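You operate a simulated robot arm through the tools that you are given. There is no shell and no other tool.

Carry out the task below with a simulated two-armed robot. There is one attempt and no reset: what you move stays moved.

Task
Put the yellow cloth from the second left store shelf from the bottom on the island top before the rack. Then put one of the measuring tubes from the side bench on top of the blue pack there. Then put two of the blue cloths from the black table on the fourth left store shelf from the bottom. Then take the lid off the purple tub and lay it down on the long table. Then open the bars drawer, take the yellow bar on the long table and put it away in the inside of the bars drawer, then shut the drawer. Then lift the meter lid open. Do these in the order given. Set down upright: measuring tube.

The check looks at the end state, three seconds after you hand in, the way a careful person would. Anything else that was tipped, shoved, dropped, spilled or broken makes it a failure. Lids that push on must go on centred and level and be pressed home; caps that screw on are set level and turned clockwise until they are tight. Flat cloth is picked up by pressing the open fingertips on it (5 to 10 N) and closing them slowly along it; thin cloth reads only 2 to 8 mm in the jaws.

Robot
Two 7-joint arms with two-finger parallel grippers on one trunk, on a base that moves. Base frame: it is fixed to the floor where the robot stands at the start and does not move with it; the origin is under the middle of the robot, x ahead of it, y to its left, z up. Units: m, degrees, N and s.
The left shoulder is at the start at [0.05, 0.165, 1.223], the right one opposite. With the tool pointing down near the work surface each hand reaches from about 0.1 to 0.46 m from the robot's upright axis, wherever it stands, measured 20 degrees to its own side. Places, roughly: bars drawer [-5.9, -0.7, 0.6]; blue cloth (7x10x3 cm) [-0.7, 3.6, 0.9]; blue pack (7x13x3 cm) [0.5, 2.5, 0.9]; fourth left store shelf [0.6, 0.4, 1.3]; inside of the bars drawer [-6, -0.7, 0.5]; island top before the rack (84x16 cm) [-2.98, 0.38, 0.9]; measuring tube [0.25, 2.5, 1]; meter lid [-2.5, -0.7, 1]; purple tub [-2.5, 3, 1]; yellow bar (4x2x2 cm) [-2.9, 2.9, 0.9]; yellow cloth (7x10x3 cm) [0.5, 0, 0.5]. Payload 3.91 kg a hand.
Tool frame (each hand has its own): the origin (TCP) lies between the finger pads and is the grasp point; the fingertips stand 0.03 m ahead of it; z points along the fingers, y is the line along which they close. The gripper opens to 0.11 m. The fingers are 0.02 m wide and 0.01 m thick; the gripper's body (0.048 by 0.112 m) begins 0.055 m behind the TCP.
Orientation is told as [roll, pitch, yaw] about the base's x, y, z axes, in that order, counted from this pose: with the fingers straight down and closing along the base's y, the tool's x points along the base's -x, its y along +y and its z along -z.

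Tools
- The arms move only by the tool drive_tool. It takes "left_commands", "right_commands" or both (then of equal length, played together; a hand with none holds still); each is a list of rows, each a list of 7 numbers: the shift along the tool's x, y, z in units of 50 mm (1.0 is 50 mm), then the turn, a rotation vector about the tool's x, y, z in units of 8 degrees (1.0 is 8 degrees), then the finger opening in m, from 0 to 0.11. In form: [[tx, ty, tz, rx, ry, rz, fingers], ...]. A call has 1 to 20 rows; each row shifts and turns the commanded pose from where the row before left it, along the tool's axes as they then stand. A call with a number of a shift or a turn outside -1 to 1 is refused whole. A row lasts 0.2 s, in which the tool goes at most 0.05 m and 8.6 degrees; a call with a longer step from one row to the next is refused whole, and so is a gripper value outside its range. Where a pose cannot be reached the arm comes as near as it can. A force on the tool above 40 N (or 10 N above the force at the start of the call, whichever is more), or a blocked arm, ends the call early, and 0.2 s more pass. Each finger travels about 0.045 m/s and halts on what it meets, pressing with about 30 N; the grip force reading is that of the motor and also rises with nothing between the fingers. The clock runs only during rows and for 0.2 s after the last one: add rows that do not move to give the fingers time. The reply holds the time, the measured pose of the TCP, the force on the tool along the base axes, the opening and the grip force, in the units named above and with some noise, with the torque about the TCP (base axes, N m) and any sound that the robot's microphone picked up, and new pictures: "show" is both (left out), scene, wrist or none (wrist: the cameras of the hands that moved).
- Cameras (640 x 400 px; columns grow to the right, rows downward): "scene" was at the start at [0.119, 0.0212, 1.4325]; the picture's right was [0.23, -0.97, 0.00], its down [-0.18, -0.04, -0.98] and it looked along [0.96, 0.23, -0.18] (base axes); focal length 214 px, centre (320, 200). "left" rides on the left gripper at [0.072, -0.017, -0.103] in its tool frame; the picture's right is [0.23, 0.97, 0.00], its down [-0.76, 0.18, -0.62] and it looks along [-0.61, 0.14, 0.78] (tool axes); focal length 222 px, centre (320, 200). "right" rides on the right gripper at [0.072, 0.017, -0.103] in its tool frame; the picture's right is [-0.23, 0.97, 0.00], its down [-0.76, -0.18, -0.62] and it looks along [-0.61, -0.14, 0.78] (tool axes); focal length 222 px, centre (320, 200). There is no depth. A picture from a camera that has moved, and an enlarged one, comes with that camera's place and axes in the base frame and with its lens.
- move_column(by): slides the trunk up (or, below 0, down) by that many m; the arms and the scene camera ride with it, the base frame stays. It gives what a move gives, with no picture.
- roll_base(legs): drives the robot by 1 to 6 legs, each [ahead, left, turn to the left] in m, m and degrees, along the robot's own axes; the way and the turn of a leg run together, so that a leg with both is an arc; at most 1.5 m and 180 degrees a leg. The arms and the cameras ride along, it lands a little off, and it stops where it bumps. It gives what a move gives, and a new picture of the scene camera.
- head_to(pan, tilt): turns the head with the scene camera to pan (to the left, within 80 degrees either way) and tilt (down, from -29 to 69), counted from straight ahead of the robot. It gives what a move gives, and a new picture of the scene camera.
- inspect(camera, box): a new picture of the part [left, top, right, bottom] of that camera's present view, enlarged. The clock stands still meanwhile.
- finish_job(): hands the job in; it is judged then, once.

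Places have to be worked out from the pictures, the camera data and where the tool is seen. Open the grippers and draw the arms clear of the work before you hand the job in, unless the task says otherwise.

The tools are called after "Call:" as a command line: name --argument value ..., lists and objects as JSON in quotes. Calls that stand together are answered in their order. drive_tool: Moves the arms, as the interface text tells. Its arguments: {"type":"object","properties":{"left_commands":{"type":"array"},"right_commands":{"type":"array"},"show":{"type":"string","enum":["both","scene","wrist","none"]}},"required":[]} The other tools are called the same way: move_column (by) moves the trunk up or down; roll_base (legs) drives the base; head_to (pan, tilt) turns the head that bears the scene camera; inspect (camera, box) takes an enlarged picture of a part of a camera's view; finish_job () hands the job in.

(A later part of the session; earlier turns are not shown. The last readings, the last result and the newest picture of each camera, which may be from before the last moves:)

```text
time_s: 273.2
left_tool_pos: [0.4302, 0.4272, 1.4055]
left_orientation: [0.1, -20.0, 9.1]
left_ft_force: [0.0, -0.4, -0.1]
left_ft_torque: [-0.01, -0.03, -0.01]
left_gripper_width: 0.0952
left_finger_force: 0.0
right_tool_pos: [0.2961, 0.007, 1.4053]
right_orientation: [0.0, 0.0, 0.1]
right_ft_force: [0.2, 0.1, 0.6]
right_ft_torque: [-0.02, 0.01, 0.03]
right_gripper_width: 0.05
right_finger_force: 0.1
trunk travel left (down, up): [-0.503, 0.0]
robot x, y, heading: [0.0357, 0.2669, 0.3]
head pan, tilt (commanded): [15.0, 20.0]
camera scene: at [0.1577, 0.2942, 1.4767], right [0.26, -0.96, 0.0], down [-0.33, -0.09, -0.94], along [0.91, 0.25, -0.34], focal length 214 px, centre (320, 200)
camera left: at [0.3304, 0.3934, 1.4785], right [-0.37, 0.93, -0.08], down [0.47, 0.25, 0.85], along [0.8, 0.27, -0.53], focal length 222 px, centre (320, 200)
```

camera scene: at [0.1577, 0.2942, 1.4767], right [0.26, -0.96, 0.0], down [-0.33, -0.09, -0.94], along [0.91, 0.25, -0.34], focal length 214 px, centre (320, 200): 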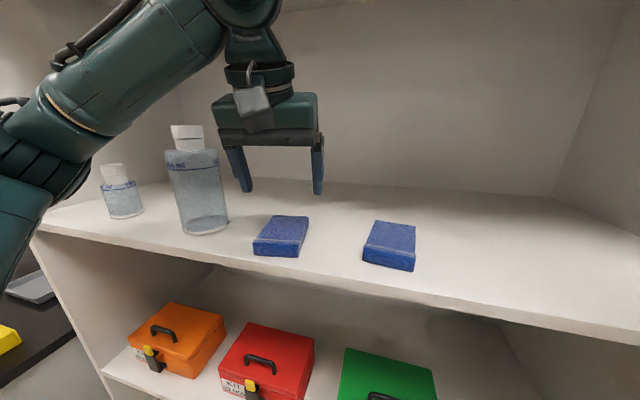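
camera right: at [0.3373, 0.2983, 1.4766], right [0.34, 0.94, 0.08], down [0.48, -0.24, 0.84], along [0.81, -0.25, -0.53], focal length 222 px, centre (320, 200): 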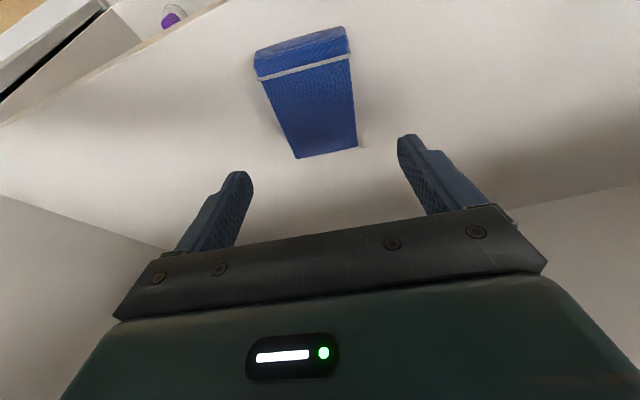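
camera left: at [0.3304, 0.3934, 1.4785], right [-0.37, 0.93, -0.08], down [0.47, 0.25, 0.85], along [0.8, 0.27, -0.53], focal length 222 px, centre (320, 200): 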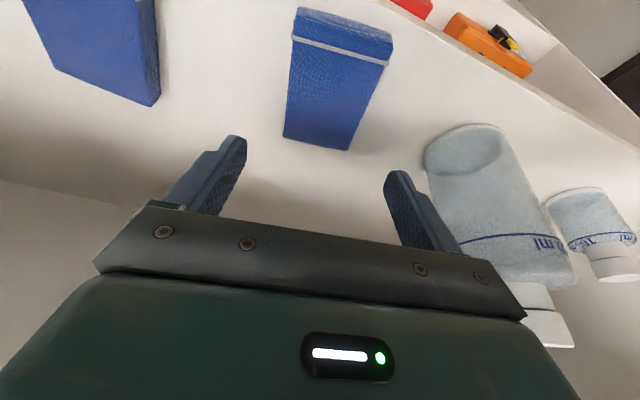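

Both blue cloths lie on shelf 4 and the bottles are untouched. I'll back out, reset the left hand upright, and drive toward the long table.

Call:
roll_base --legs '[[-0.6, 0, 0]]'

Call:
drive_tool --left_commands '[[0, 0, 0, 0, 1, 0, 0.08], [0, 0, 0, 0, 1, 0, 0.08], [0, 0, 0, 0, 0.5, 0, 0.08], [0, 0, 0, 0, 0, 1, 0.08], [0.9, 0, 0, 0, 0, 0.13, 0.08], [0.9, 0, 0.5, 0, 0, 0, 0.08], [0, 0, 0.9, 0, 0, 0, 0.08], [0, 0.3, 0.9, 0, 0, 0, 0.08]]' --right_commands '[[0, 0, 0, 0, 0, 0, 0.08], [0, 0, 0, 0, 0, 0, 0.08], [0, 0, 0, 0, 0, 0, 0.08], [0, 0, 0, 0, 0, 0, 0.08], [0, 0, 0, 0, 0, 0, 0.08], [0, 0, 0, 0, 0, 0, 0.08], [0, 0, 0.5, 0, 0, 0, 0.08], [0, 0, 0.5, 0, 0, 0, 0.08]]' --show "none"

Call:
roll_base --legs '[[0, 1.2, 0], [0, 1.0, 0]]'

```text
time_s: 276.5
left_tool_pos: [-0.1617, 0.4237, 1.4061]
left_orientation: [0.1, -20.0, 9.1]
left_ft_force: [-1.1, -0.5, -0.3]
left_ft_torque: [0.03, 0.01, -0.03]
left_gripper_width: 0.0953
left_finger_force: 0.1
right_tool_pos: [-0.2954, 0.0049, 1.4048]
right_orientation: [0.0, 0.0, 0.1]
right_ft_force: [0.3, -0.5, 0.0]
right_ft_torque: [-0.01, 0.0, 0.04]
right_gripper_width: 0.0501
right_finger_force: 0.0
trunk travel left (down, up): [-0.503, 0.0]
robot x, y, heading: [-0.5533, 0.2663, 0.3]
head pan, tilt (commanded): [15.0, 20.0]
camera scene: at [-0.4342, 0.2916, 1.4768], right [0.26, -0.96, 0.0], down [-0.33, -0.09, -0.94], along [0.91, 0.25, -0.34], focal length 214 px, centre (320, 200)
```

scene: 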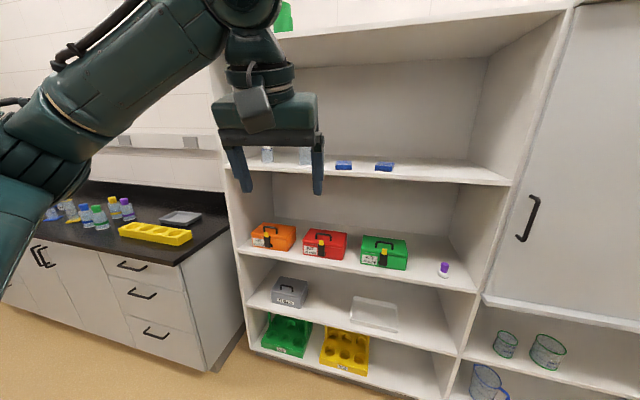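

```text
refused: row 6 steps farther than a row can; nothing moved
```

```text
time_s: 295.9
left_tool_pos: [-0.1758, 2.6155, 1.4063]
left_orientation: [0.0, -20.0, 9.6]
left_ft_force: [0.9, -0.2, -0.1]
left_ft_torque: [0.0, 0.0, -0.01]
left_gripper_width: 0.0948
left_finger_force: 0.1
right_tool_pos: [-0.3041, 2.194, 1.4047]
right_orientation: [-0.1, 0.0, 0.5]
right_ft_force: [0.6, 0.5, 0.0]
right_ft_torque: [0.0, -0.04, 0.04]
right_gripper_width: 0.0502
right_finger_force: 0.1
trunk travel left (down, up): [-0.503, 0.0]
robot x, y, heading: [-0.5687, 2.4555, 0.8]
head pan, tilt (commanded): [15.0, 20.0]
camera scene: at [-0.447, 2.4799, 1.4768], right [0.27, -0.96, 0.0], down [-0.33, -0.09, -0.94], along [0.9, 0.25, -0.34], focal length 214 px, centre (320, 200)
```

scene: 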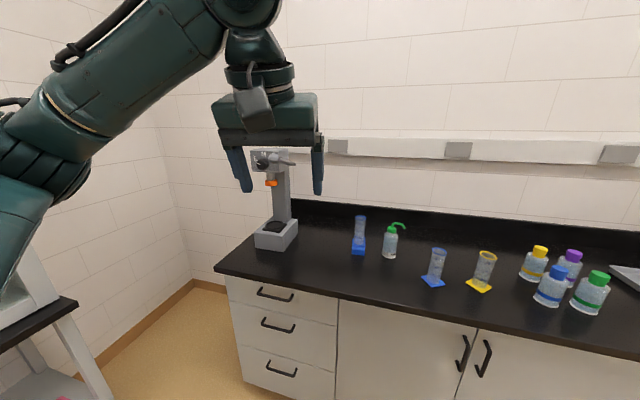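

The tube still stands on the pack. I'll reset the left hand to vertical and turn around to face the long table.

Call:
drive_tool --left_commands '[[0, 0, 0, 0, 1, 0, 0.08], [0, 0, 0, 0, 1, 0, 0.08], [0, 0, 0, 0, 0.5, 0, 0.08], [0, 0, 0, 0, 0, 1, 0.08], [0.8, 0, 0, 0, 0, 0.13, 0.08], [0.8, 0, 0.4, 0, 0, 0, 0.08], [0, 0, 0.9, 0, 0, 0, 0.08], [0, 0.3, 0.9, 0, 0, 0, 0.08]]' --right_commands '[[0, 0, 0, 0, 0, 0, 0.08], [0, 0, 0, 0, 0, 0, 0.08], [0, 0, 0, 0, 0, 0, 0.08], [0, 0, 0, 0, 0, 0, 0.08], [0, 0, 0, 0, 0, 0, 0.08], [0, 0, 0, 0, 0, 0, 0.08], [0, 0, 0.5, 0, 0, 0, 0.08], [0, 0, 0.5, 0, 0, 0, 0.08]]' --show "none"

Call:
roll_base --legs '[[0, 0, 179]]'

Call:
head_to --pan 0 --tilt 20

```text
time_s: 297.7
left_tool_pos: [-0.2575, 2.6308, 1.2984]
left_orientation: [0.0, -0.1, 0.6]
left_ft_force: [-0.4, -0.4, -0.3]
left_ft_torque: [0.01, 0.02, -0.01]
left_gripper_width: 0.0799
left_finger_force: 0.0
right_tool_pos: [-0.3063, 2.1963, 1.3556]
right_orientation: [0.0, -0.1, 0.5]
right_ft_force: [-0.1, -0.1, -0.3]
right_ft_torque: [-0.01, 0.03, -0.01]
right_gripper_width: 0.08
right_finger_force: 0.0
trunk travel left (down, up): [-0.503, 0.0]
robot x, y, heading: [-0.5683, 2.4576, 0.6]
head pan, tilt (commanded): [15.0, 20.0]
```

```text
time_s: 305.4
left_tool_pos: [-0.8726, 2.2789, 1.2985]
left_orientation: [0.1, 0.0, -179.6]
left_ft_force: [-0.1, 0.0, 0.0]
left_ft_torque: [-0.02, 0.0, 0.01]
left_gripper_width: 0.0801
left_finger_force: 0.1
right_tool_pos: [-0.8252, 2.7146, 1.3554]
right_orientation: [0.0, 0.0, -179.5]
right_ft_force: [-0.5, 0.1, 0.2]
right_ft_torque: [-0.04, -0.02, 0.0]
right_gripper_width: 0.0802
right_finger_force: 0.0
trunk travel left (down, up): [-0.503, 0.0]
robot x, y, heading: [-0.5652, 2.454, -179.6]
head pan, tilt (commanded): [15.0, 20.0]
camera scene: at [-0.6849, 2.4289, 1.4768], right [-0.27, 0.96, 0.0], down [0.33, 0.09, -0.94], along [-0.9, -0.25, -0.34], focal length 214 px, centre (320, 200)
```

scene: 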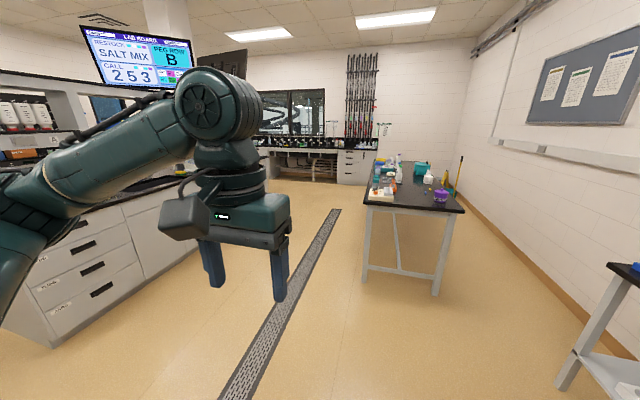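

```text
time_s: 306.2
left_tool_pos: [-0.8725, 2.2805, 1.2975]
left_orientation: [0.1, 0.1, -179.5]
left_ft_force: [-0.1, -0.1, -0.3]
left_ft_torque: [-0.01, 0.0, 0.0]
left_gripper_width: 0.0798
left_finger_force: 0.1
right_tool_pos: [-0.8235, 2.7153, 1.3549]
right_orientation: [0.0, 0.0, -179.5]
right_ft_force: [-0.5, -0.3, 0.0]
right_ft_torque: [0.01, 0.05, 0.0]
right_gripper_width: 0.0799
right_finger_force: 0.0
trunk travel left (down, up): [-0.503, 0.0]
robot x, y, heading: [-0.5631, 2.4544, -179.4]
head pan, tilt (commanded): [0.0, 20.0]
camera scene: at [-0.6884, 2.453, 1.4768], right [-0.01, 1.0, 0.0], down [0.34, 0.0, -0.94], along [-0.94, -0.01, -0.34], focal length 214 px, centre (320, 200)
```

scene: 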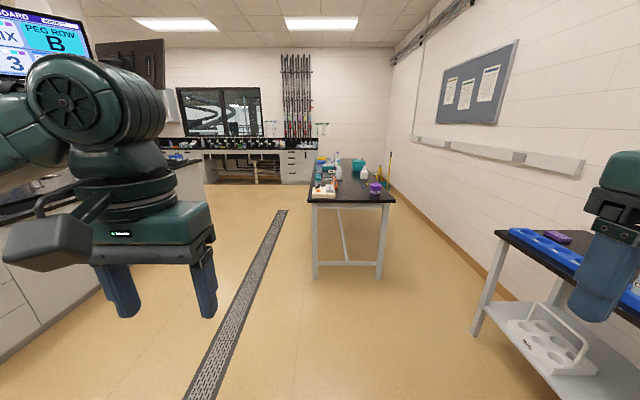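

The long table is ahead with the purple tub near its near-right corner. I'll zoom in on it.

Call:
inspect --camera "scene" --box '[295, 145, 415, 220]'

```text
5.33 times, centred on (355, 182) of scene
camera zoom: at [-0.6884, 2.453, 1.4768], right [-0.01, 1.0, 0.0], down [0.34, 0.0, -0.94], along [-0.94, -0.01, -0.34], focal length 1144 px, centre (133, 293)
```

zoom: 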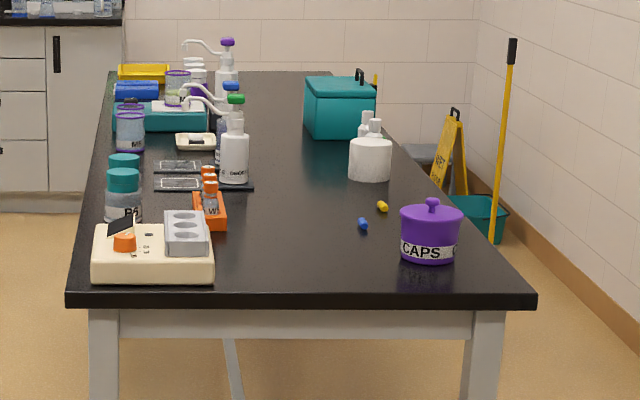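

The tub "CAPS" with a knobbed lid and the small yellow and blue bars sit close to the table's north side (y≈2.9–3.0), so I should work from the north aisle. The direct gap by the black table is tight, so I'll go around the west end: first along the south aisle.

Call:
roll_base --legs '[[0, 0.7, -0.6], [1.4, 0, 0]]'

Call:
roll_base --legs '[[1.4, 0, 0]]'

Call:
head_to --pan -40 --tilt 20

```text
time_s: 319.4
left_tool_pos: [-2.278, 1.558, 1.2985]
left_orientation: [0.1, 0.0, -179.4]
left_ft_force: [0.7, 0.3, -0.2]
left_ft_torque: [0.05, 0.0, 0.01]
left_gripper_width: 0.0801
left_finger_force: 0.1
right_tool_pos: [-2.231, 1.9935, 1.3547]
right_orientation: [0.0, 0.0, -179.4]
right_ft_force: [-0.7, 0.0, -0.1]
right_ft_torque: [-0.01, -0.03, 0.01]
right_gripper_width: 0.0802
right_finger_force: 0.1
trunk travel left (down, up): [-0.503, 0.0]
robot x, y, heading: [-1.9701, 1.7343, -179.5]
head pan, tilt (commanded): [0.0, 20.0]
camera scene: at [-2.0935, 1.7321, 1.4768], right [-0.01, 1.0, 0.0], down [0.34, 0.0, -0.94], along [-0.94, -0.01, -0.34], focal length 214 px, centre (320, 200)
```

scene: 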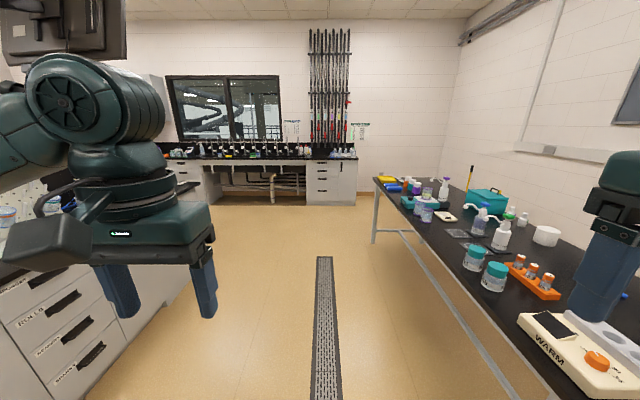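

```text
time_s: 326.5
left_tool_pos: [-3.6954, 1.5544, 1.2983]
left_orientation: [0.1, 0.0, 179.7]
left_ft_force: [-0.7, -0.1, -0.7]
left_ft_torque: [0.0, -0.02, -0.01]
left_gripper_width: 0.0798
left_finger_force: 0.0
right_tool_pos: [-3.6408, 1.9883, 1.356]
right_orientation: [-0.1, 0.0, 179.9]
right_ft_force: [0.2, 0.0, -0.1]
right_ft_torque: [-0.01, -0.02, -0.01]
right_gripper_width: 0.0799
right_finger_force: 0.1
trunk travel left (down, up): [-0.503, 0.0]
robot x, y, heading: [-3.3833, 1.7266, 179.9]
head pan, tilt (commanded): [0.0, 20.0]
camera scene: at [-3.5083, 1.7255, 1.4768], right [0.0, 1.0, 0.0], down [0.34, 0.0, -0.94], along [-0.94, 0.0, -0.34], focal length 214 px, centre (320, 200)
```

scene: 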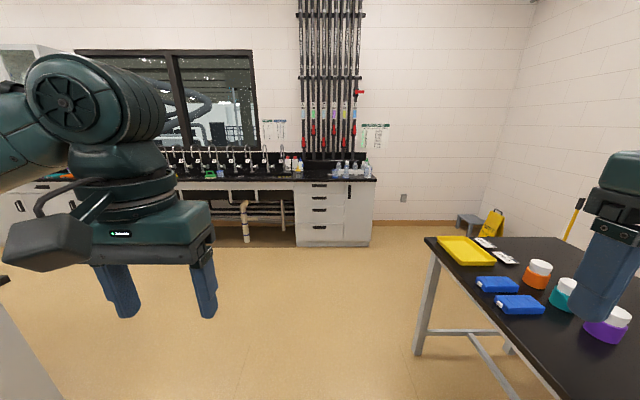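

```text
time_s: 327.6
left_tool_pos: [-3.6943, 1.5542, 1.2984]
left_orientation: [0.1, 0.0, 179.8]
left_ft_force: [-0.5, -0.1, 0.0]
left_ft_torque: [-0.01, 0.0, -0.02]
left_gripper_width: 0.0801
left_finger_force: 0.0
right_tool_pos: [-3.6405, 1.9879, 1.3561]
right_orientation: [0.0, 0.0, 179.8]
right_ft_force: [0.7, 0.5, 0.6]
right_ft_torque: [0.02, 0.02, -0.02]
right_gripper_width: 0.0801
right_finger_force: 0.0
trunk travel left (down, up): [-0.503, 0.0]
robot x, y, heading: [-3.382, 1.7277, 179.9]
head pan, tilt (commanded): [-40.0, 20.0]
camera scene: at [-3.4863, 1.7853, 1.4768], right [0.64, 0.77, 0.0], down [0.26, -0.22, -0.94], along [-0.72, 0.6, -0.34], focal length 214 px, centre (320, 200)
```

scene: 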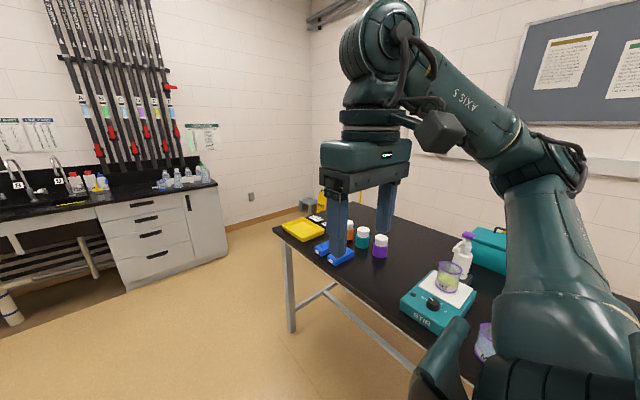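

The west end of the table is at x≈-4.5 and the corridor beyond is clear. I'll drive to x≈-5.05 and turn right to face north.

Call:
roll_base --legs '[[1.2, 0, 0], [0.48, 0, 0], [0, 0, -90]]'

Call:
head_to --pan -15 --tilt 20

```text
time_s: 340.0
left_tool_pos: [-5.24, 2.0342, 1.2978]
left_orientation: [0.1, -0.1, 89.0]
left_ft_force: [-0.1, 0.1, -0.1]
left_ft_torque: [-0.01, 0.02, 0.0]
left_gripper_width: 0.0799
left_finger_force: 0.1
right_tool_pos: [-4.806, 1.9724, 1.3556]
right_orientation: [0.1, 0.1, 89.0]
right_ft_force: [0.7, -0.3, 0.3]
right_ft_torque: [-0.01, -0.02, 0.01]
right_gripper_width: 0.0799
right_finger_force: 0.1
trunk travel left (down, up): [-0.503, 0.0]
robot x, y, heading: [-5.07, 1.7201, 89.0]
head pan, tilt (commanded): [-40.0, 20.0]
camera scene: at [-5.013, 1.8198, 1.4768], right [0.76, -0.65, 0.0], down [-0.22, -0.26, -0.94], along [0.61, 0.71, -0.34], focal length 214 px, centre (320, 200)
```

scene: 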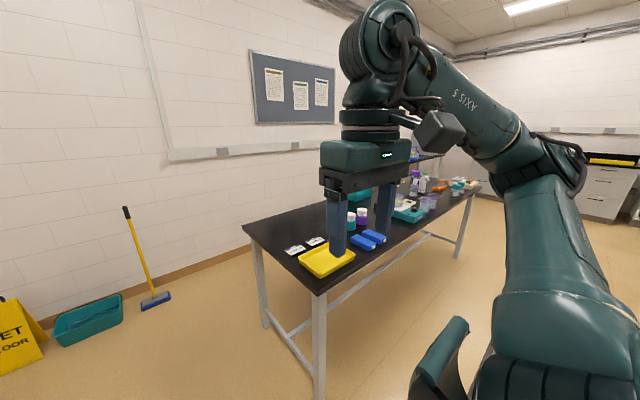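

```text
time_s: 340.9
left_tool_pos: [-5.2408, 2.0327, 1.2984]
left_orientation: [0.1, 0.0, 89.1]
left_ft_force: [-0.1, 0.6, 0.9]
left_ft_torque: [0.05, 0.0, 0.03]
left_gripper_width: 0.0804
left_finger_force: 0.0
right_tool_pos: [-4.8063, 1.9733, 1.3549]
right_orientation: [0.0, 0.0, 88.9]
right_ft_force: [-0.2, 0.4, -0.7]
right_ft_torque: [0.01, 0.03, 0.0]
right_gripper_width: 0.0798
right_finger_force: 0.0
trunk travel left (down, up): [-0.503, 0.0]
robot x, y, heading: [-5.0723, 1.7199, 89.1]
head pan, tilt (commanded): [-15.0, 20.0]
camera scene: at [-5.0485, 1.8389, 1.4768], right [0.96, -0.27, 0.0], down [-0.09, -0.33, -0.94], along [0.26, 0.9, -0.34], focal length 214 px, centre (320, 200)
```

scene: 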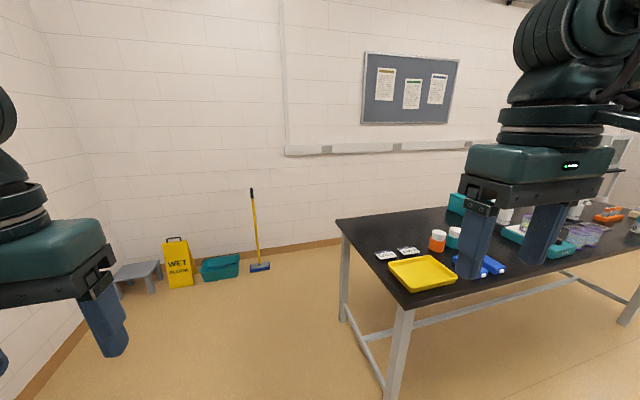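

Broom base is at ≈(-5.14, 3.85), table NW corner ≈(-4.58, 3.08). I'll go north to y≈3.34, turn right to face east and look down the north aisle.

Call:
roll_base --legs '[[1.2, 0, 0], [0.42, 0, 0], [0, 0, -89]]'

Call:
head_to --pan 0 --tilt 25

```text
time_s: 352.9
left_tool_pos: [-4.705, 3.4989, 1.2987]
left_orientation: [0.1, 0.1, -1.1]
left_ft_force: [0.2, 0.4, -0.1]
left_ft_torque: [0.01, -0.01, -0.01]
left_gripper_width: 0.0799
left_finger_force: 0.1
right_tool_pos: [-4.7657, 3.0659, 1.3554]
right_orientation: [0.0, 0.0, -1.3]
right_ft_force: [0.7, 0.6, 0.7]
right_ft_torque: [0.02, -0.01, -0.04]
right_gripper_width: 0.08
right_finger_force: 0.0
trunk travel left (down, up): [-0.503, 0.0]
robot x, y, heading: [-5.0155, 3.3339, -1.1]
head pan, tilt (commanded): [-15.0, 20.0]
camera scene: at [-4.8991, 3.3067, 1.4768], right [-0.28, -0.96, 0.0], down [-0.33, 0.09, -0.94], along [0.9, -0.26, -0.34], focal length 214 px, centre (320, 200)
```

scene: 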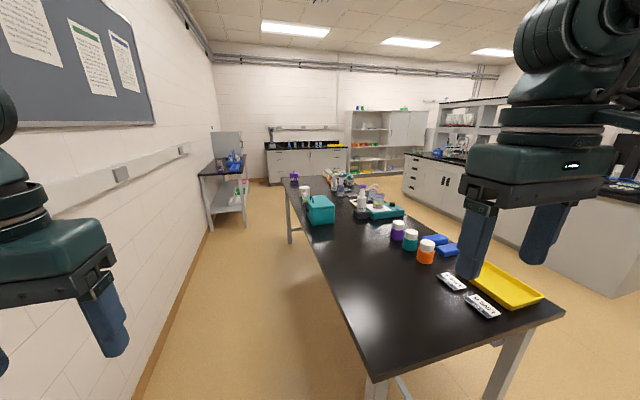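

```text
time_s: 353.7
left_tool_pos: [-4.7038, 3.498, 1.2989]
left_orientation: [0.1, 0.0, -1.2]
left_ft_force: [0.3, -0.3, -0.1]
left_ft_torque: [0.0, 0.0, -0.01]
left_gripper_width: 0.0801
left_finger_force: 0.2
right_tool_pos: [-4.7649, 3.0649, 1.3551]
right_orientation: [0.0, 0.1, -1.2]
right_ft_force: [-0.4, -0.6, -0.1]
right_ft_torque: [-0.01, -0.01, 0.0]
right_gripper_width: 0.0802
right_finger_force: 0.0
trunk travel left (down, up): [-0.503, 0.0]
robot x, y, heading: [-5.017, 3.3327, -1.0]
head pan, tilt (commanded): [0.0, 25.0]
camera scene: at [-4.8965, 3.3308, 1.4687], right [-0.02, -1.0, 0.0], down [-0.42, 0.01, -0.91], along [0.91, -0.02, -0.42], focal length 214 px, centre (320, 200)
```

scene: 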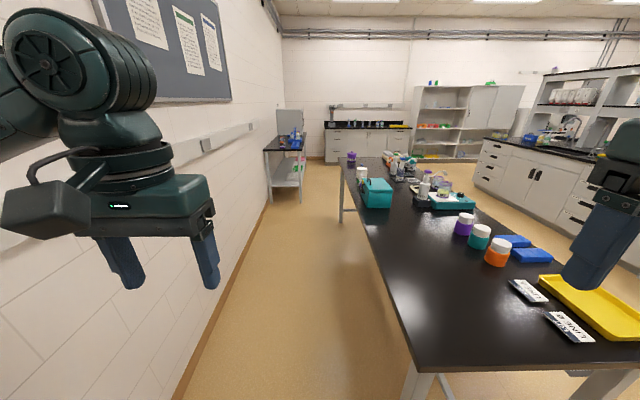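

The north aisle is open; facing the table while sidestepping east keeps the elbows away from the wall. I'll turn to heading -90°, back up slightly, and slide east.

Call:
roll_base --legs '[[0, 0, -89], [-0.12, 0, 0], [0, 1.0, 0]]'

Call:
head_to --pan 50 --tilt 30

```text
time_s: 367.4
left_tool_pos: [-3.8295, 3.187, 1.2998]
left_orientation: [0.2, 0.0, -87.6]
left_ft_force: [-1.0, 0.3, -0.3]
left_ft_torque: [0.01, 0.05, -0.03]
left_gripper_width: 0.08
left_finger_force: 0.1
right_tool_pos: [-4.2669, 3.2215, 1.3558]
right_orientation: [0.0, -0.1, -87.6]
right_ft_force: [0.5, 0.2, 0.3]
right_ft_torque: [-0.01, 0.0, -0.02]
right_gripper_width: 0.08
right_finger_force: 0.0
trunk travel left (down, up): [-0.503, 0.0]
robot x, y, heading: [-4.0132, 3.4888, -87.3]
head pan, tilt (commanded): [0.0, 25.0]
camera scene: at [-4.0097, 3.368, 1.4687], right [-1.0, -0.04, 0.0], down [-0.02, 0.42, -0.91], along [0.04, -0.91, -0.42], focal length 214 px, centre (320, 200)
```

scene: 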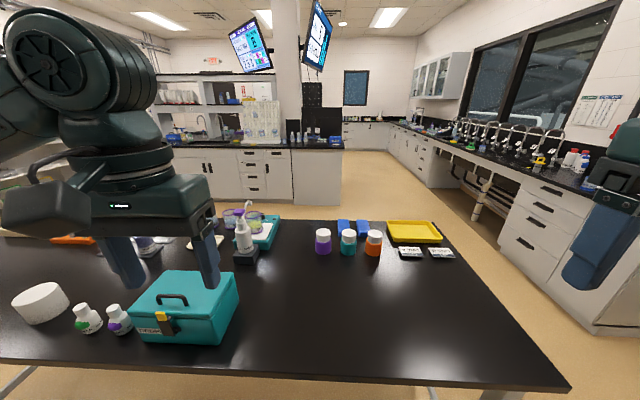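

```text
time_s: 368.6
left_tool_pos: [-3.8295, 3.1873, 1.2986]
left_orientation: [0.2, 0.0, -87.6]
left_ft_force: [0.3, -0.2, 1.1]
left_ft_torque: [0.03, 0.0, 0.0]
left_gripper_width: 0.0799
left_finger_force: 0.1
right_tool_pos: [-4.2654, 3.2216, 1.3558]
right_orientation: [0.0, -0.1, -87.6]
right_ft_force: [-0.8, -0.1, 0.0]
right_ft_torque: [0.01, 0.02, 0.01]
right_gripper_width: 0.08
right_finger_force: 0.1
trunk travel left (down, up): [-0.503, 0.0]
robot x, y, heading: [-4.0137, 3.4935, -87.7]
head pan, tilt (commanded): [50.0, 30.0]
camera scene: at [-3.9421, 3.405, 1.4608], right [-0.61, -0.79, 0.0], down [-0.4, 0.3, -0.87], along [0.69, -0.53, -0.5], focal length 214 px, centre (320, 200)
```

scene: 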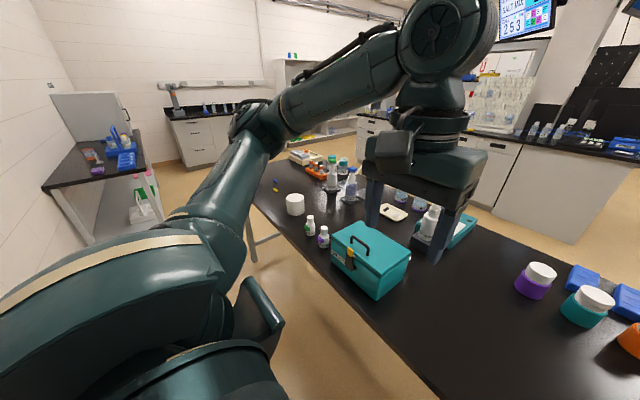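

Continuing east along the table with a small heading correction.

Call:
roll_base --legs '[[0, 0, -2.2], [0, 1.2, 0]]'

Call:
head_to --pan 10 --tilt 40

```text
time_s: 379.9
left_tool_pos: [-2.6228, 3.201, 1.2983]
left_orientation: [0.0, 0.0, -88.8]
left_ft_force: [0.5, 0.6, 0.5]
left_ft_torque: [0.01, 0.02, -0.02]
left_gripper_width: 0.0799
left_finger_force: 0.1
right_tool_pos: [-3.0586, 3.2449, 1.3566]
right_orientation: [0.0, 0.0, -88.8]
right_ft_force: [-0.4, 0.2, 0.0]
right_ft_torque: [0.03, 0.01, -0.01]
right_gripper_width: 0.0803
right_finger_force: 0.0
trunk travel left (down, up): [-0.503, 0.0]
robot x, y, heading: [-2.7995, 3.5072, -88.4]
head pan, tilt (commanded): [50.0, 30.0]
camera scene: at [-2.731, 3.4215, 1.4607], right [-0.62, -0.78, 0.0], down [-0.39, 0.31, -0.87], along [0.68, -0.54, -0.5], focal length 214 px, centre (320, 200)
```

scene: 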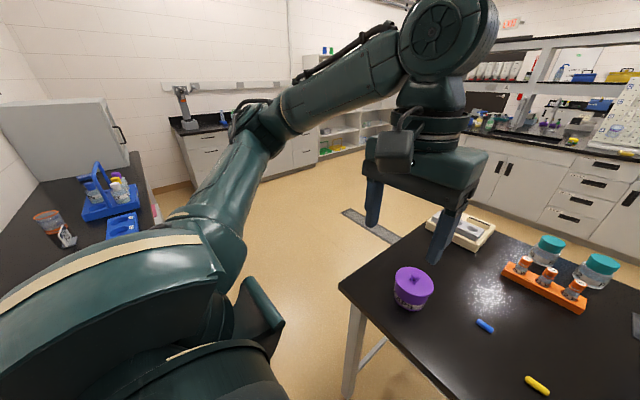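

```text
time_s: 380.9
left_tool_pos: [-2.6226, 3.2019, 1.2984]
left_orientation: [0.1, 0.0, -88.7]
left_ft_force: [0.7, 0.7, 0.2]
left_ft_torque: [-0.01, 0.03, -0.01]
left_gripper_width: 0.08
left_finger_force: 0.1
right_tool_pos: [-3.0595, 3.2451, 1.3558]
right_orientation: [0.1, 0.0, -88.8]
right_ft_force: [0.2, 0.5, 0.2]
right_ft_torque: [0.0, -0.03, -0.03]
right_gripper_width: 0.08
right_finger_force: 0.0
trunk travel left (down, up): [-0.503, 0.0]
robot x, y, heading: [-2.8004, 3.5105, -88.7]
head pan, tilt (commanded): [10.0, 40.0]
camera scene: at [-2.7848, 3.3946, 1.4454], right [-0.98, -0.2, 0.0], down [-0.13, 0.63, -0.77], along [0.15, -0.75, -0.64], focal length 214 px, centre (320, 200)
```

scene: 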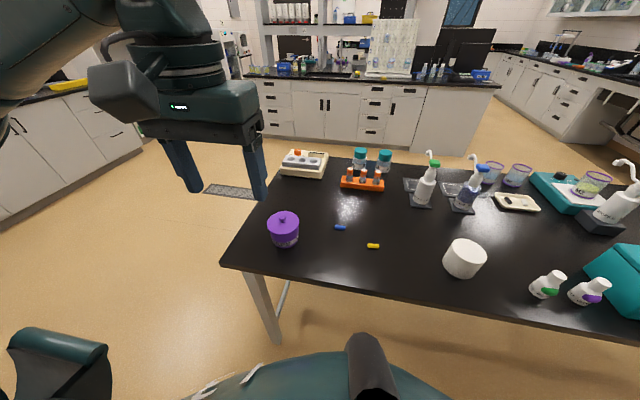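

Both views triangulate well: table top z≈0.853, NE corner ≈(-2.41, 3.08), yellow bar ≈(-2.871, 2.912), tub ≈(-2.57, 2.94). I'll zoom in on the tub and the bar.

Call:
inspect --camera "scene" --box '[255, 195, 405, 275]'

```text
4.27 times, centred on (330, 235) of scene
camera zoom: at [-2.7848, 3.3946, 1.4454], right [-0.98, -0.2, 0.0], down [-0.13, 0.63, -0.77], along [0.15, -0.75, -0.64], focal length 915 px, centre (277, 51)
```

zoom: 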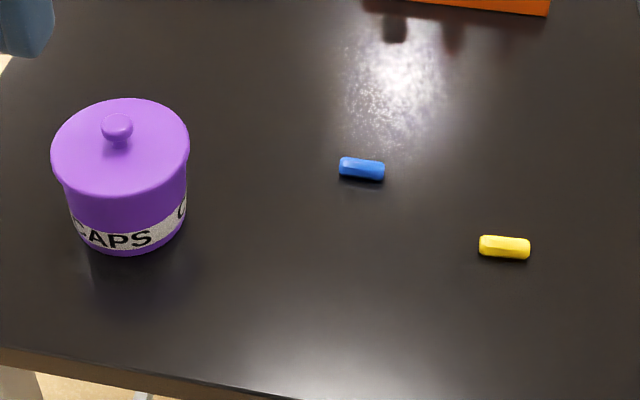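

The lid is ~10.7 cm wide with a ~2 cm knob, so I'll grip the knob. I'll lower the trunk 15 cm for the lower table and take a second look to triangulate the knob height.

Call:
move_column --by -0.15

Call:
inspect --camera "scene" --box '[240, 140, 400, 240]'

```text
time_s: 382.7
left_tool_pos: [-2.6236, 3.2016, 1.1487]
left_orientation: [0.0, -0.1, -88.6]
left_ft_force: [-0.5, 0.7, -0.7]
left_ft_torque: [0.01, 0.01, -0.01]
left_gripper_width: 0.08
left_finger_force: 0.1
right_tool_pos: [-3.0591, 3.2443, 1.2059]
right_orientation: [0.0, -0.1, -88.8]
right_ft_force: [-0.2, 0.1, 0.0]
right_ft_torque: [0.02, 0.0, 0.03]
right_gripper_width: 0.0803
right_finger_force: 0.1
trunk travel left (down, up): [-0.353, 0.15]
robot x, y, heading: [-2.8004, 3.5054, -88.4]
head pan, tilt (commanded): [10.0, 40.0]
```

```text
4.00 times, centred on (320, 190) of scene
camera zoom: at [-2.7849, 3.3947, 1.2955], right [-0.98, -0.2, 0.0], down [-0.13, 0.63, -0.77], along [0.15, -0.75, -0.64], focal length 858 px, centre (320, 240)
```

zoom: 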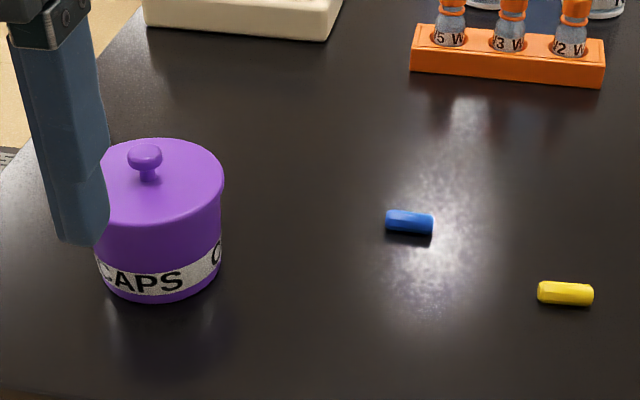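

Triangulated: knob centre ≈(-2.572, 2.941), widest at z≈0.963, lid top z≈0.94; blue bar ≈(-2.751, 2.852), yellow bar ≈(-2.871, 2.912). I'll move the base in to about y=3.38 for reach.

Call:
roll_base --legs '[[0.12, 0.06, -1.4]]'

Call:
inspect --camera "left" --box '[0, 0, 640, 400]'

```text
time_s: 384.0
left_tool_pos: [-2.5688, 3.0765, 1.1477]
left_orientation: [0.0, 0.0, -90.1]
left_ft_force: [0.1, 0.0, -0.4]
left_ft_torque: [0.0, 0.02, 0.04]
left_gripper_width: 0.08
left_finger_force: 0.1
right_tool_pos: [-3.0026, 3.1291, 1.2051]
right_orientation: [0.0, 0.0, -90.2]
right_ft_force: [-0.3, -1.1, -0.4]
right_ft_torque: [-0.01, 0.04, 0.02]
right_gripper_width: 0.0798
right_finger_force: 0.2
trunk travel left (down, up): [-0.353, 0.15]
robot x, y, heading: [-2.7393, 3.3875, -89.8]
head pan, tilt (commanded): [10.0, 40.0]
camera scene: at [-2.7256, 3.2734, 1.2953], right [-0.98, -0.17, 0.0], down [-0.11, 0.63, -0.77], along [0.13, -0.75, -0.64], focal length 214 px, centre (320, 200)
```

scene: 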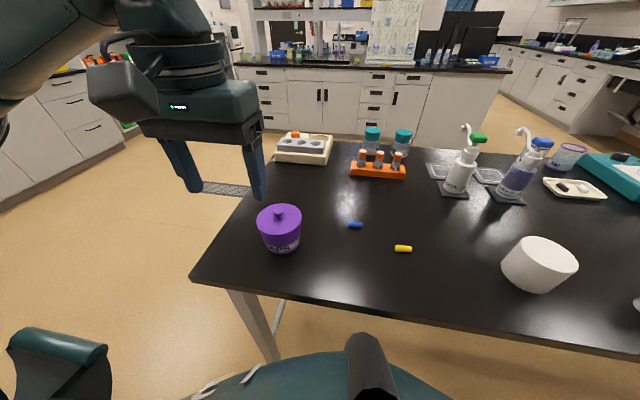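

```text
1.00 times, centred on (320, 200) of left (not enlarged: the box is as wide or as high as the picture)
camera zoom: at [-2.585, 3.1488, 1.2518], right [0.97, 0.23, 0.0], down [0.18, -0.76, 0.62], along [0.14, -0.61, -0.78], focal length 222 px, centre (320, 200)
```

zoom: 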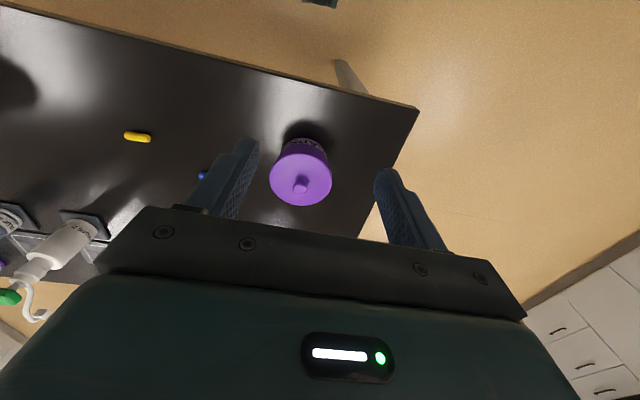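

The left camera puts the knob at ≈(-2.570, 2.947). I'll move the left hand above it and part-way down, then re-check.

Call:
drive_tool --left_commands '[[-0.87, 0, 0, 0, 0, 0, 0.06], [-0.87, 0, 0, 0, 0, 0, 0.06], [-0.87, 0, 0, 0, 0, 0, 0.06], [0, 0, 0.78, 0, 0, 0, 0.06], [0, 0, 0.78, 0, 0, 0, 0.06], [0, 0, 0.6, 0, 0, 0, 0.06], [0, 0, 0, 0, 0, 0, 0.06]]' --show "both"

```text
time_s: 385.6
left_tool_pos: [-2.5663, 2.9468, 1.0414]
left_orientation: [0.1, -0.1, -90.1]
left_ft_force: [-0.4, 0.6, 0.0]
left_ft_torque: [0.02, 0.02, 0.0]
left_gripper_width: 0.0598
left_finger_force: 0.0
right_tool_pos: [-3.0036, 3.1307, 1.2061]
right_orientation: [0.0, 0.0, -90.1]
right_ft_force: [-0.6, 0.4, -0.3]
right_ft_torque: [-0.01, 0.0, -0.01]
right_gripper_width: 0.0798
right_finger_force: 0.0
trunk travel left (down, up): [-0.353, 0.15]
robot x, y, heading: [-2.7402, 3.3855, -90.0]
head pan, tilt (commanded): [10.0, 40.0]
camera scene: at [-2.7261, 3.2742, 1.2954], right [-0.98, -0.17, 0.0], down [-0.11, 0.63, -0.77], along [0.13, -0.75, -0.64], focal length 214 px, centre (320, 200)
camera left: at [-2.5842, 3.0202, 1.1454], right [0.97, 0.23, 0.0], down [0.18, -0.76, 0.62], along [0.14, -0.61, -0.78], focal length 222 px, centre (320, 200)
```

scene: 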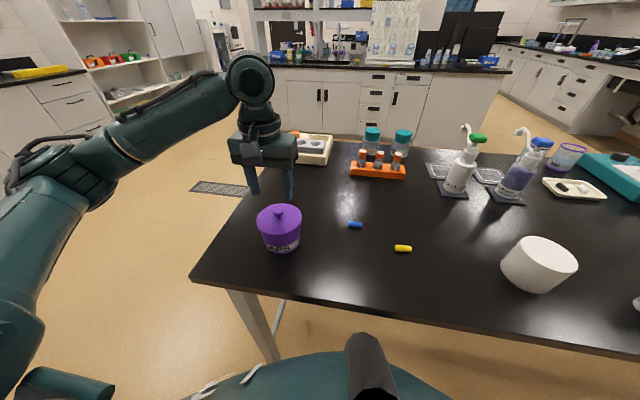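
left: 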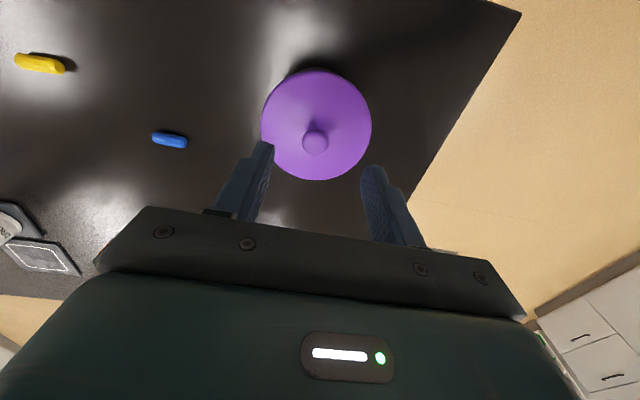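

Knob refined to (-2.571, 2.942). I'll correct 5 mm and descend so the tips end just above the lid top.

Call:
drive_tool --left_commands '[[-0.1, -0.094, 0.4, 0, 0, 0, 0.06], [0, 0, 0.4, 0, 0, 0, 0.06], [0, 0, 0.3, 0, 0, 0, 0.06], [0, 0, 0.1, 0, 0, 0, 0.06], [0, 0, 0, 0, 0, 0, 0.06]]' --show "both"

Call:
inspect --camera "scene" --box '[220, 150, 340, 270]'

```text
time_s: 386.8
left_tool_pos: [-2.5724, 2.9433, 0.9808]
left_orientation: [0.0, -0.1, -90.1]
left_ft_force: [-0.2, 0.3, -0.5]
left_ft_torque: [-0.02, 0.01, 0.0]
left_gripper_width: 0.0599
left_finger_force: 0.0
right_tool_pos: [-3.0033, 3.131, 1.205]
right_orientation: [0.1, -0.2, -90.1]
right_ft_force: [-0.1, -0.3, -0.3]
right_ft_torque: [-0.01, 0.0, 0.0]
right_gripper_width: 0.0801
right_finger_force: 0.1
trunk travel left (down, up): [-0.353, 0.15]
robot x, y, heading: [-2.7376, 3.3878, -89.9]
head pan, tilt (commanded): [10.0, 40.0]
camera scene: at [-2.726, 3.2741, 1.2954], right [-0.98, -0.17, 0.0], down [-0.11, 0.63, -0.77], along [0.13, -0.75, -0.64], focal length 214 px, centre (320, 200)
camera left: at [-2.5899, 3.0149, 1.0841], right [0.97, 0.23, 0.0], down [0.18, -0.76, 0.62], along [0.14, -0.61, -0.78], focal length 222 px, centre (320, 200)
```

scene: 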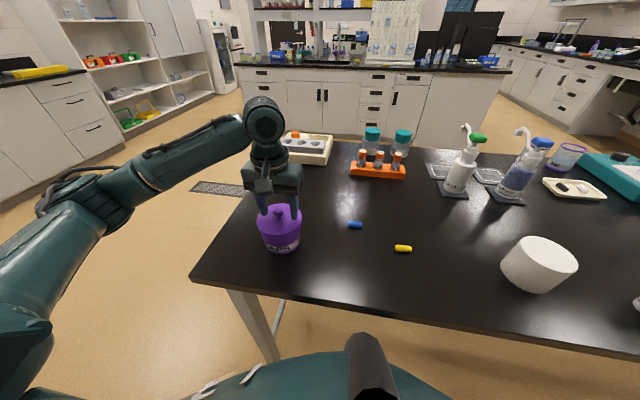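
left: 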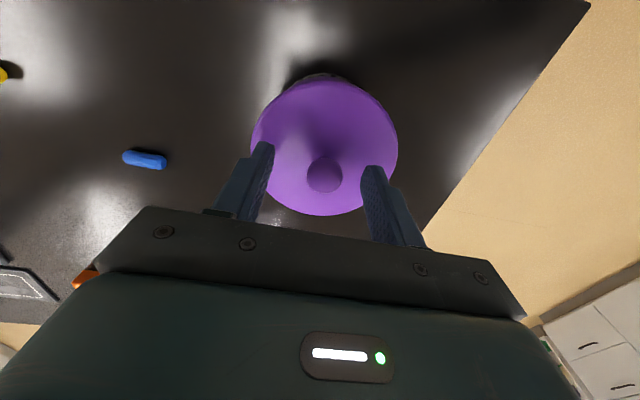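

```text
3.33 times, centred on (280, 210) of scene
camera zoom: at [-2.726, 3.2741, 1.2954], right [-0.98, -0.17, 0.0], down [-0.11, 0.63, -0.77], along [0.13, -0.75, -0.64], focal length 715 px, centre (453, 167)
```

zoom: 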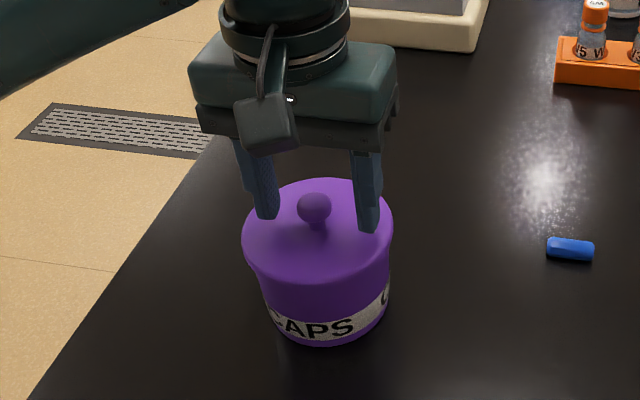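

The knob stands centred between the fingertips. I'll lower 4 mm more and close on it.

Call:
drive_tool --left_commands '[[0, 0, 0.08, 0, 0, 0, 0.06], [0, 0, 0, 0, 0, 0, 0.05], [0, 0, 0, 0, 0, 0, 0.04], [0, 0, 0, 0, 0, 0, 0.03], [0, 0, 0, 0, 0, 0, 0.02], [0, 0, 0, 0, 0, 0, 0.01], [0, 0, 0, 0, 0, 0, 0.005], [0, 0, 0, 0, 0, 0, 0.005]]' --show "wrist"

```text
time_s: 388.6
left_tool_pos: [-2.5727, 2.9426, 0.9779]
left_orientation: [0.1, -0.1, -90.0]
left_ft_force: [5.3, 0.1, 6.2]
left_ft_torque: [-0.09, -0.12, 0.05]
left_gripper_width: 0.022
left_finger_force: 29.6
right_tool_pos: [-3.0026, 3.1325, 1.2053]
right_orientation: [0.0, -0.1, -90.0]
right_ft_force: [0.6, -0.3, 0.3]
right_ft_torque: [0.01, -0.03, -0.02]
right_gripper_width: 0.0799
right_finger_force: 0.0
trunk travel left (down, up): [-0.353, 0.15]
robot x, y, heading: [-2.7399, 3.3842, -90.0]
head pan, tilt (commanded): [10.0, 40.0]
camera left: at [-2.5892, 3.0152, 1.0811], right [0.97, 0.23, 0.0], down [0.18, -0.76, 0.62], along [0.14, -0.61, -0.78], focal length 222 px, centre (320, 200)
```

left: 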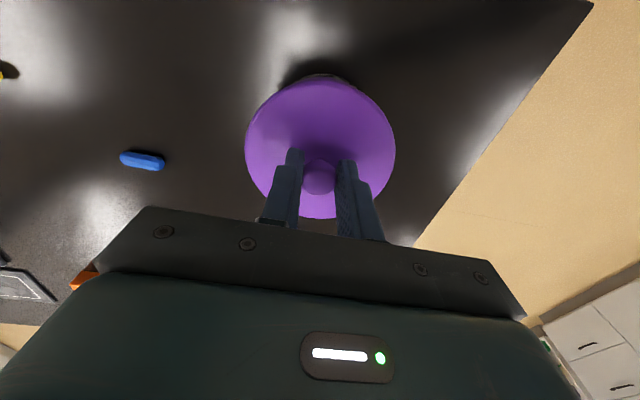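

Knob gripped (2.2 cm). I'll lift straight up slowly and watch the force.

Call:
drive_tool --left_commands '[[0, 0, -0.06, 0, 0, 0, 0.005], [0, 0, -0.06, 0, 0, 0, 0.005], [0, 0, -0.06, 0, 0, 0, 0.005], [0, 0, -0.06, 0, 0, 0, 0.005]]' --show "wrist"

Call:
inspect --camera "scene" --box '[220, 150, 340, 270]'

```text
time_s: 389.6
left_tool_pos: [-2.5732, 2.9428, 0.989]
left_orientation: [0.1, -0.1, -90.0]
left_ft_force: [-0.3, -0.7, 0.0]
left_ft_torque: [0.0, 0.01, -0.01]
left_gripper_width: 0.0221
left_finger_force: 30.5
right_tool_pos: [-3.003, 3.1301, 1.2063]
right_orientation: [0.1, -0.1, -90.0]
right_ft_force: [0.1, 0.3, 0.1]
right_ft_torque: [-0.02, -0.03, 0.02]
right_gripper_width: 0.08
right_finger_force: 0.1
trunk travel left (down, up): [-0.353, 0.15]
robot x, y, heading: [-2.7402, 3.3871, -90.0]
head pan, tilt (commanded): [10.0, 40.0]
heard: snap
camera left: at [-2.5898, 3.0145, 1.0924], right [0.97, 0.23, 0.0], down [0.18, -0.76, 0.62], along [0.14, -0.61, -0.78], focal length 222 px, centre (320, 200)
```

left: 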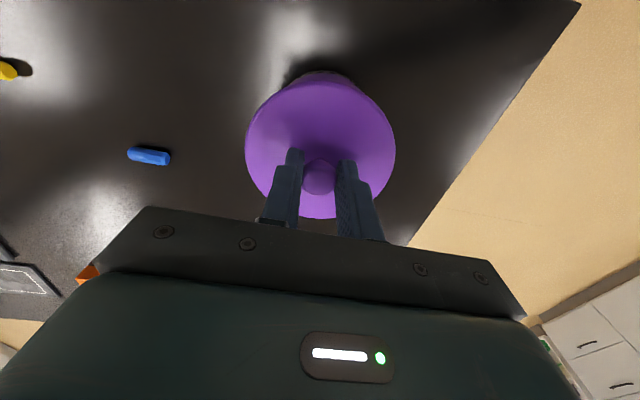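

```text
3.33 times, centred on (280, 210) of scene
camera zoom: at [-2.726, 3.2741, 1.2954], right [-0.98, -0.17, 0.0], down [-0.11, 0.63, -0.77], along [0.13, -0.75, -0.64], focal length 715 px, centre (453, 167)
```

zoom: 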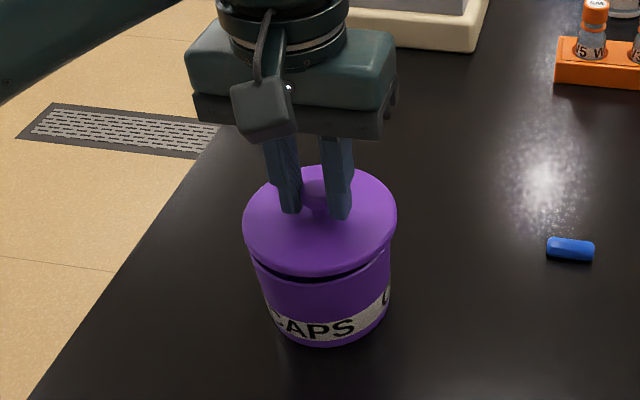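

The lid snapped off and the tub stayed put. I'll lift it 8 cm clear.

Call:
drive_tool --left_commands '[[0, 0, -0.2, 0, 0, 0, 0.005], [0, 0, -0.4, 0, 0, 0, 0.005], [0, 0, -0.5, 0, 0, 0, 0.005], [0, 0, -0.5, 0, 0, 0, 0.005], [0, 0, 0, 0, 0, 0, 0.005]]' --show "both"

```text
time_s: 390.8
left_tool_pos: [-2.5728, 2.9428, 1.0676]
left_orientation: [0.2, 0.0, -90.2]
left_ft_force: [0.3, 0.0, -0.1]
left_ft_torque: [0.04, 0.0, 0.02]
left_gripper_width: 0.0219
left_finger_force: 30.1
right_tool_pos: [-3.003, 3.1304, 1.2051]
right_orientation: [0.0, -0.1, -90.1]
right_ft_force: [0.2, 0.5, 0.6]
right_ft_torque: [0.01, 0.02, -0.01]
right_gripper_width: 0.0801
right_finger_force: 0.1
trunk travel left (down, up): [-0.353, 0.15]
robot x, y, heading: [-2.7428, 3.3858, -90.0]
head pan, tilt (commanded): [10.0, 40.0]
camera scene: at [-2.7259, 3.274, 1.2954], right [-0.98, -0.17, 0.0], down [-0.11, 0.63, -0.77], along [0.13, -0.75, -0.64], focal length 214 px, centre (320, 200)
camera left: at [-2.5895, 3.0152, 1.1718], right [0.97, 0.23, 0.0], down [0.18, -0.76, 0.62], along [0.14, -0.61, -0.78], focal length 222 px, centre (320, 200)
```

scene: 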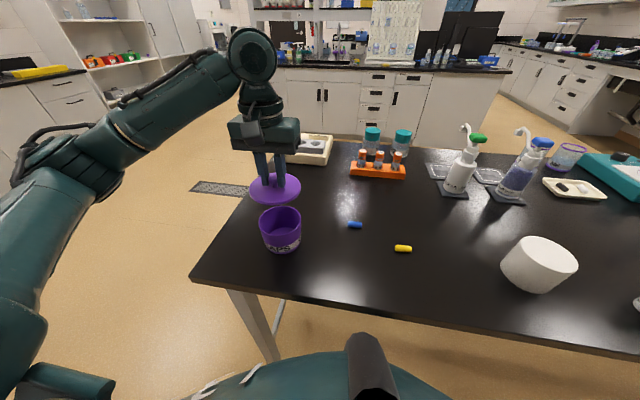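
left: 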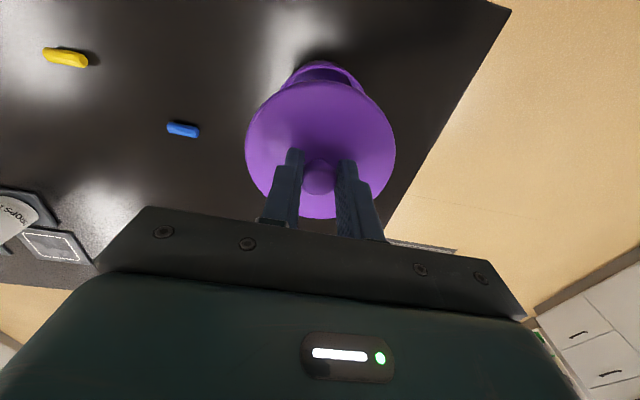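

The lid is off, tub undisturbed and bars in view. I'll carry the lid to the free spot at about (-2.705, 2.985).

Call:
drive_tool --left_commands '[[0.283, -0.88, 0, 0, 0, 0, 0.005], [0.283, -0.88, 0, 0, 0, 0, 0.005], [0.283, -0.88, 0, 0, 0, 0, 0.005], [0, 0, 0, 0, 0, 0, 0.005]]' --show "both"

```text
time_s: 391.8
left_tool_pos: [-2.7046, 2.9844, 1.0691]
left_orientation: [0.1, 0.0, -90.0]
left_ft_force: [0.3, 0.6, -0.3]
left_ft_torque: [0.01, -0.02, -0.02]
left_gripper_width: 0.022
left_finger_force: 30.1
right_tool_pos: [-3.0026, 3.1303, 1.2048]
right_orientation: [0.0, -0.1, -90.2]
right_ft_force: [0.4, 0.3, 0.2]
right_ft_torque: [0.02, 0.0, 0.02]
right_gripper_width: 0.0801
right_finger_force: 0.2
trunk travel left (down, up): [-0.353, 0.15]
robot x, y, heading: [-2.7379, 3.3887, -90.1]
head pan, tilt (commanded): [10.0, 40.0]
camera scene: at [-2.7255, 3.2741, 1.2954], right [-0.98, -0.17, 0.0], down [-0.11, 0.63, -0.77], along [0.13, -0.75, -0.64], focal length 214 px, centre (320, 200)
camera left: at [-2.7216, 3.0567, 1.1729], right [0.97, 0.23, 0.0], down [0.18, -0.76, 0.62], along [0.14, -0.61, -0.78], focal length 222 px, centre (320, 200)
```

scene: 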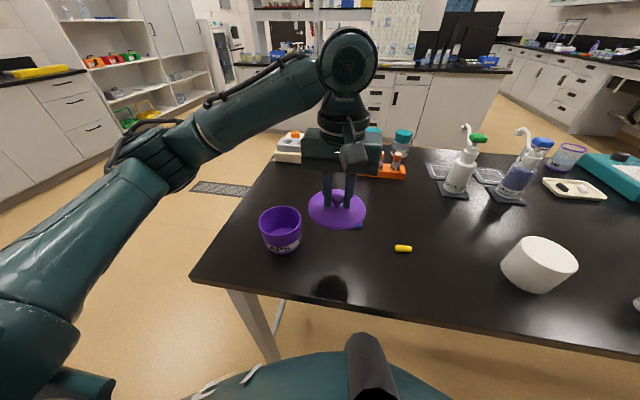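
left: 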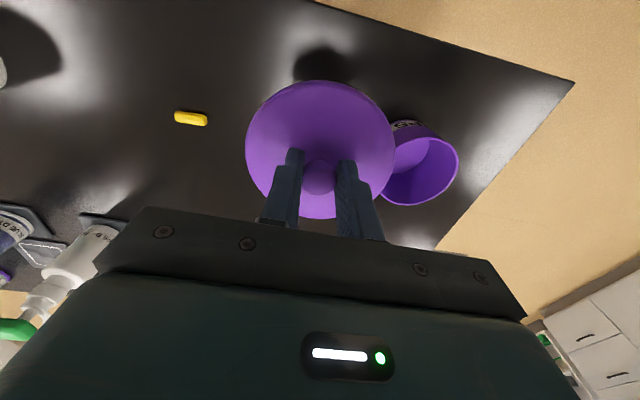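

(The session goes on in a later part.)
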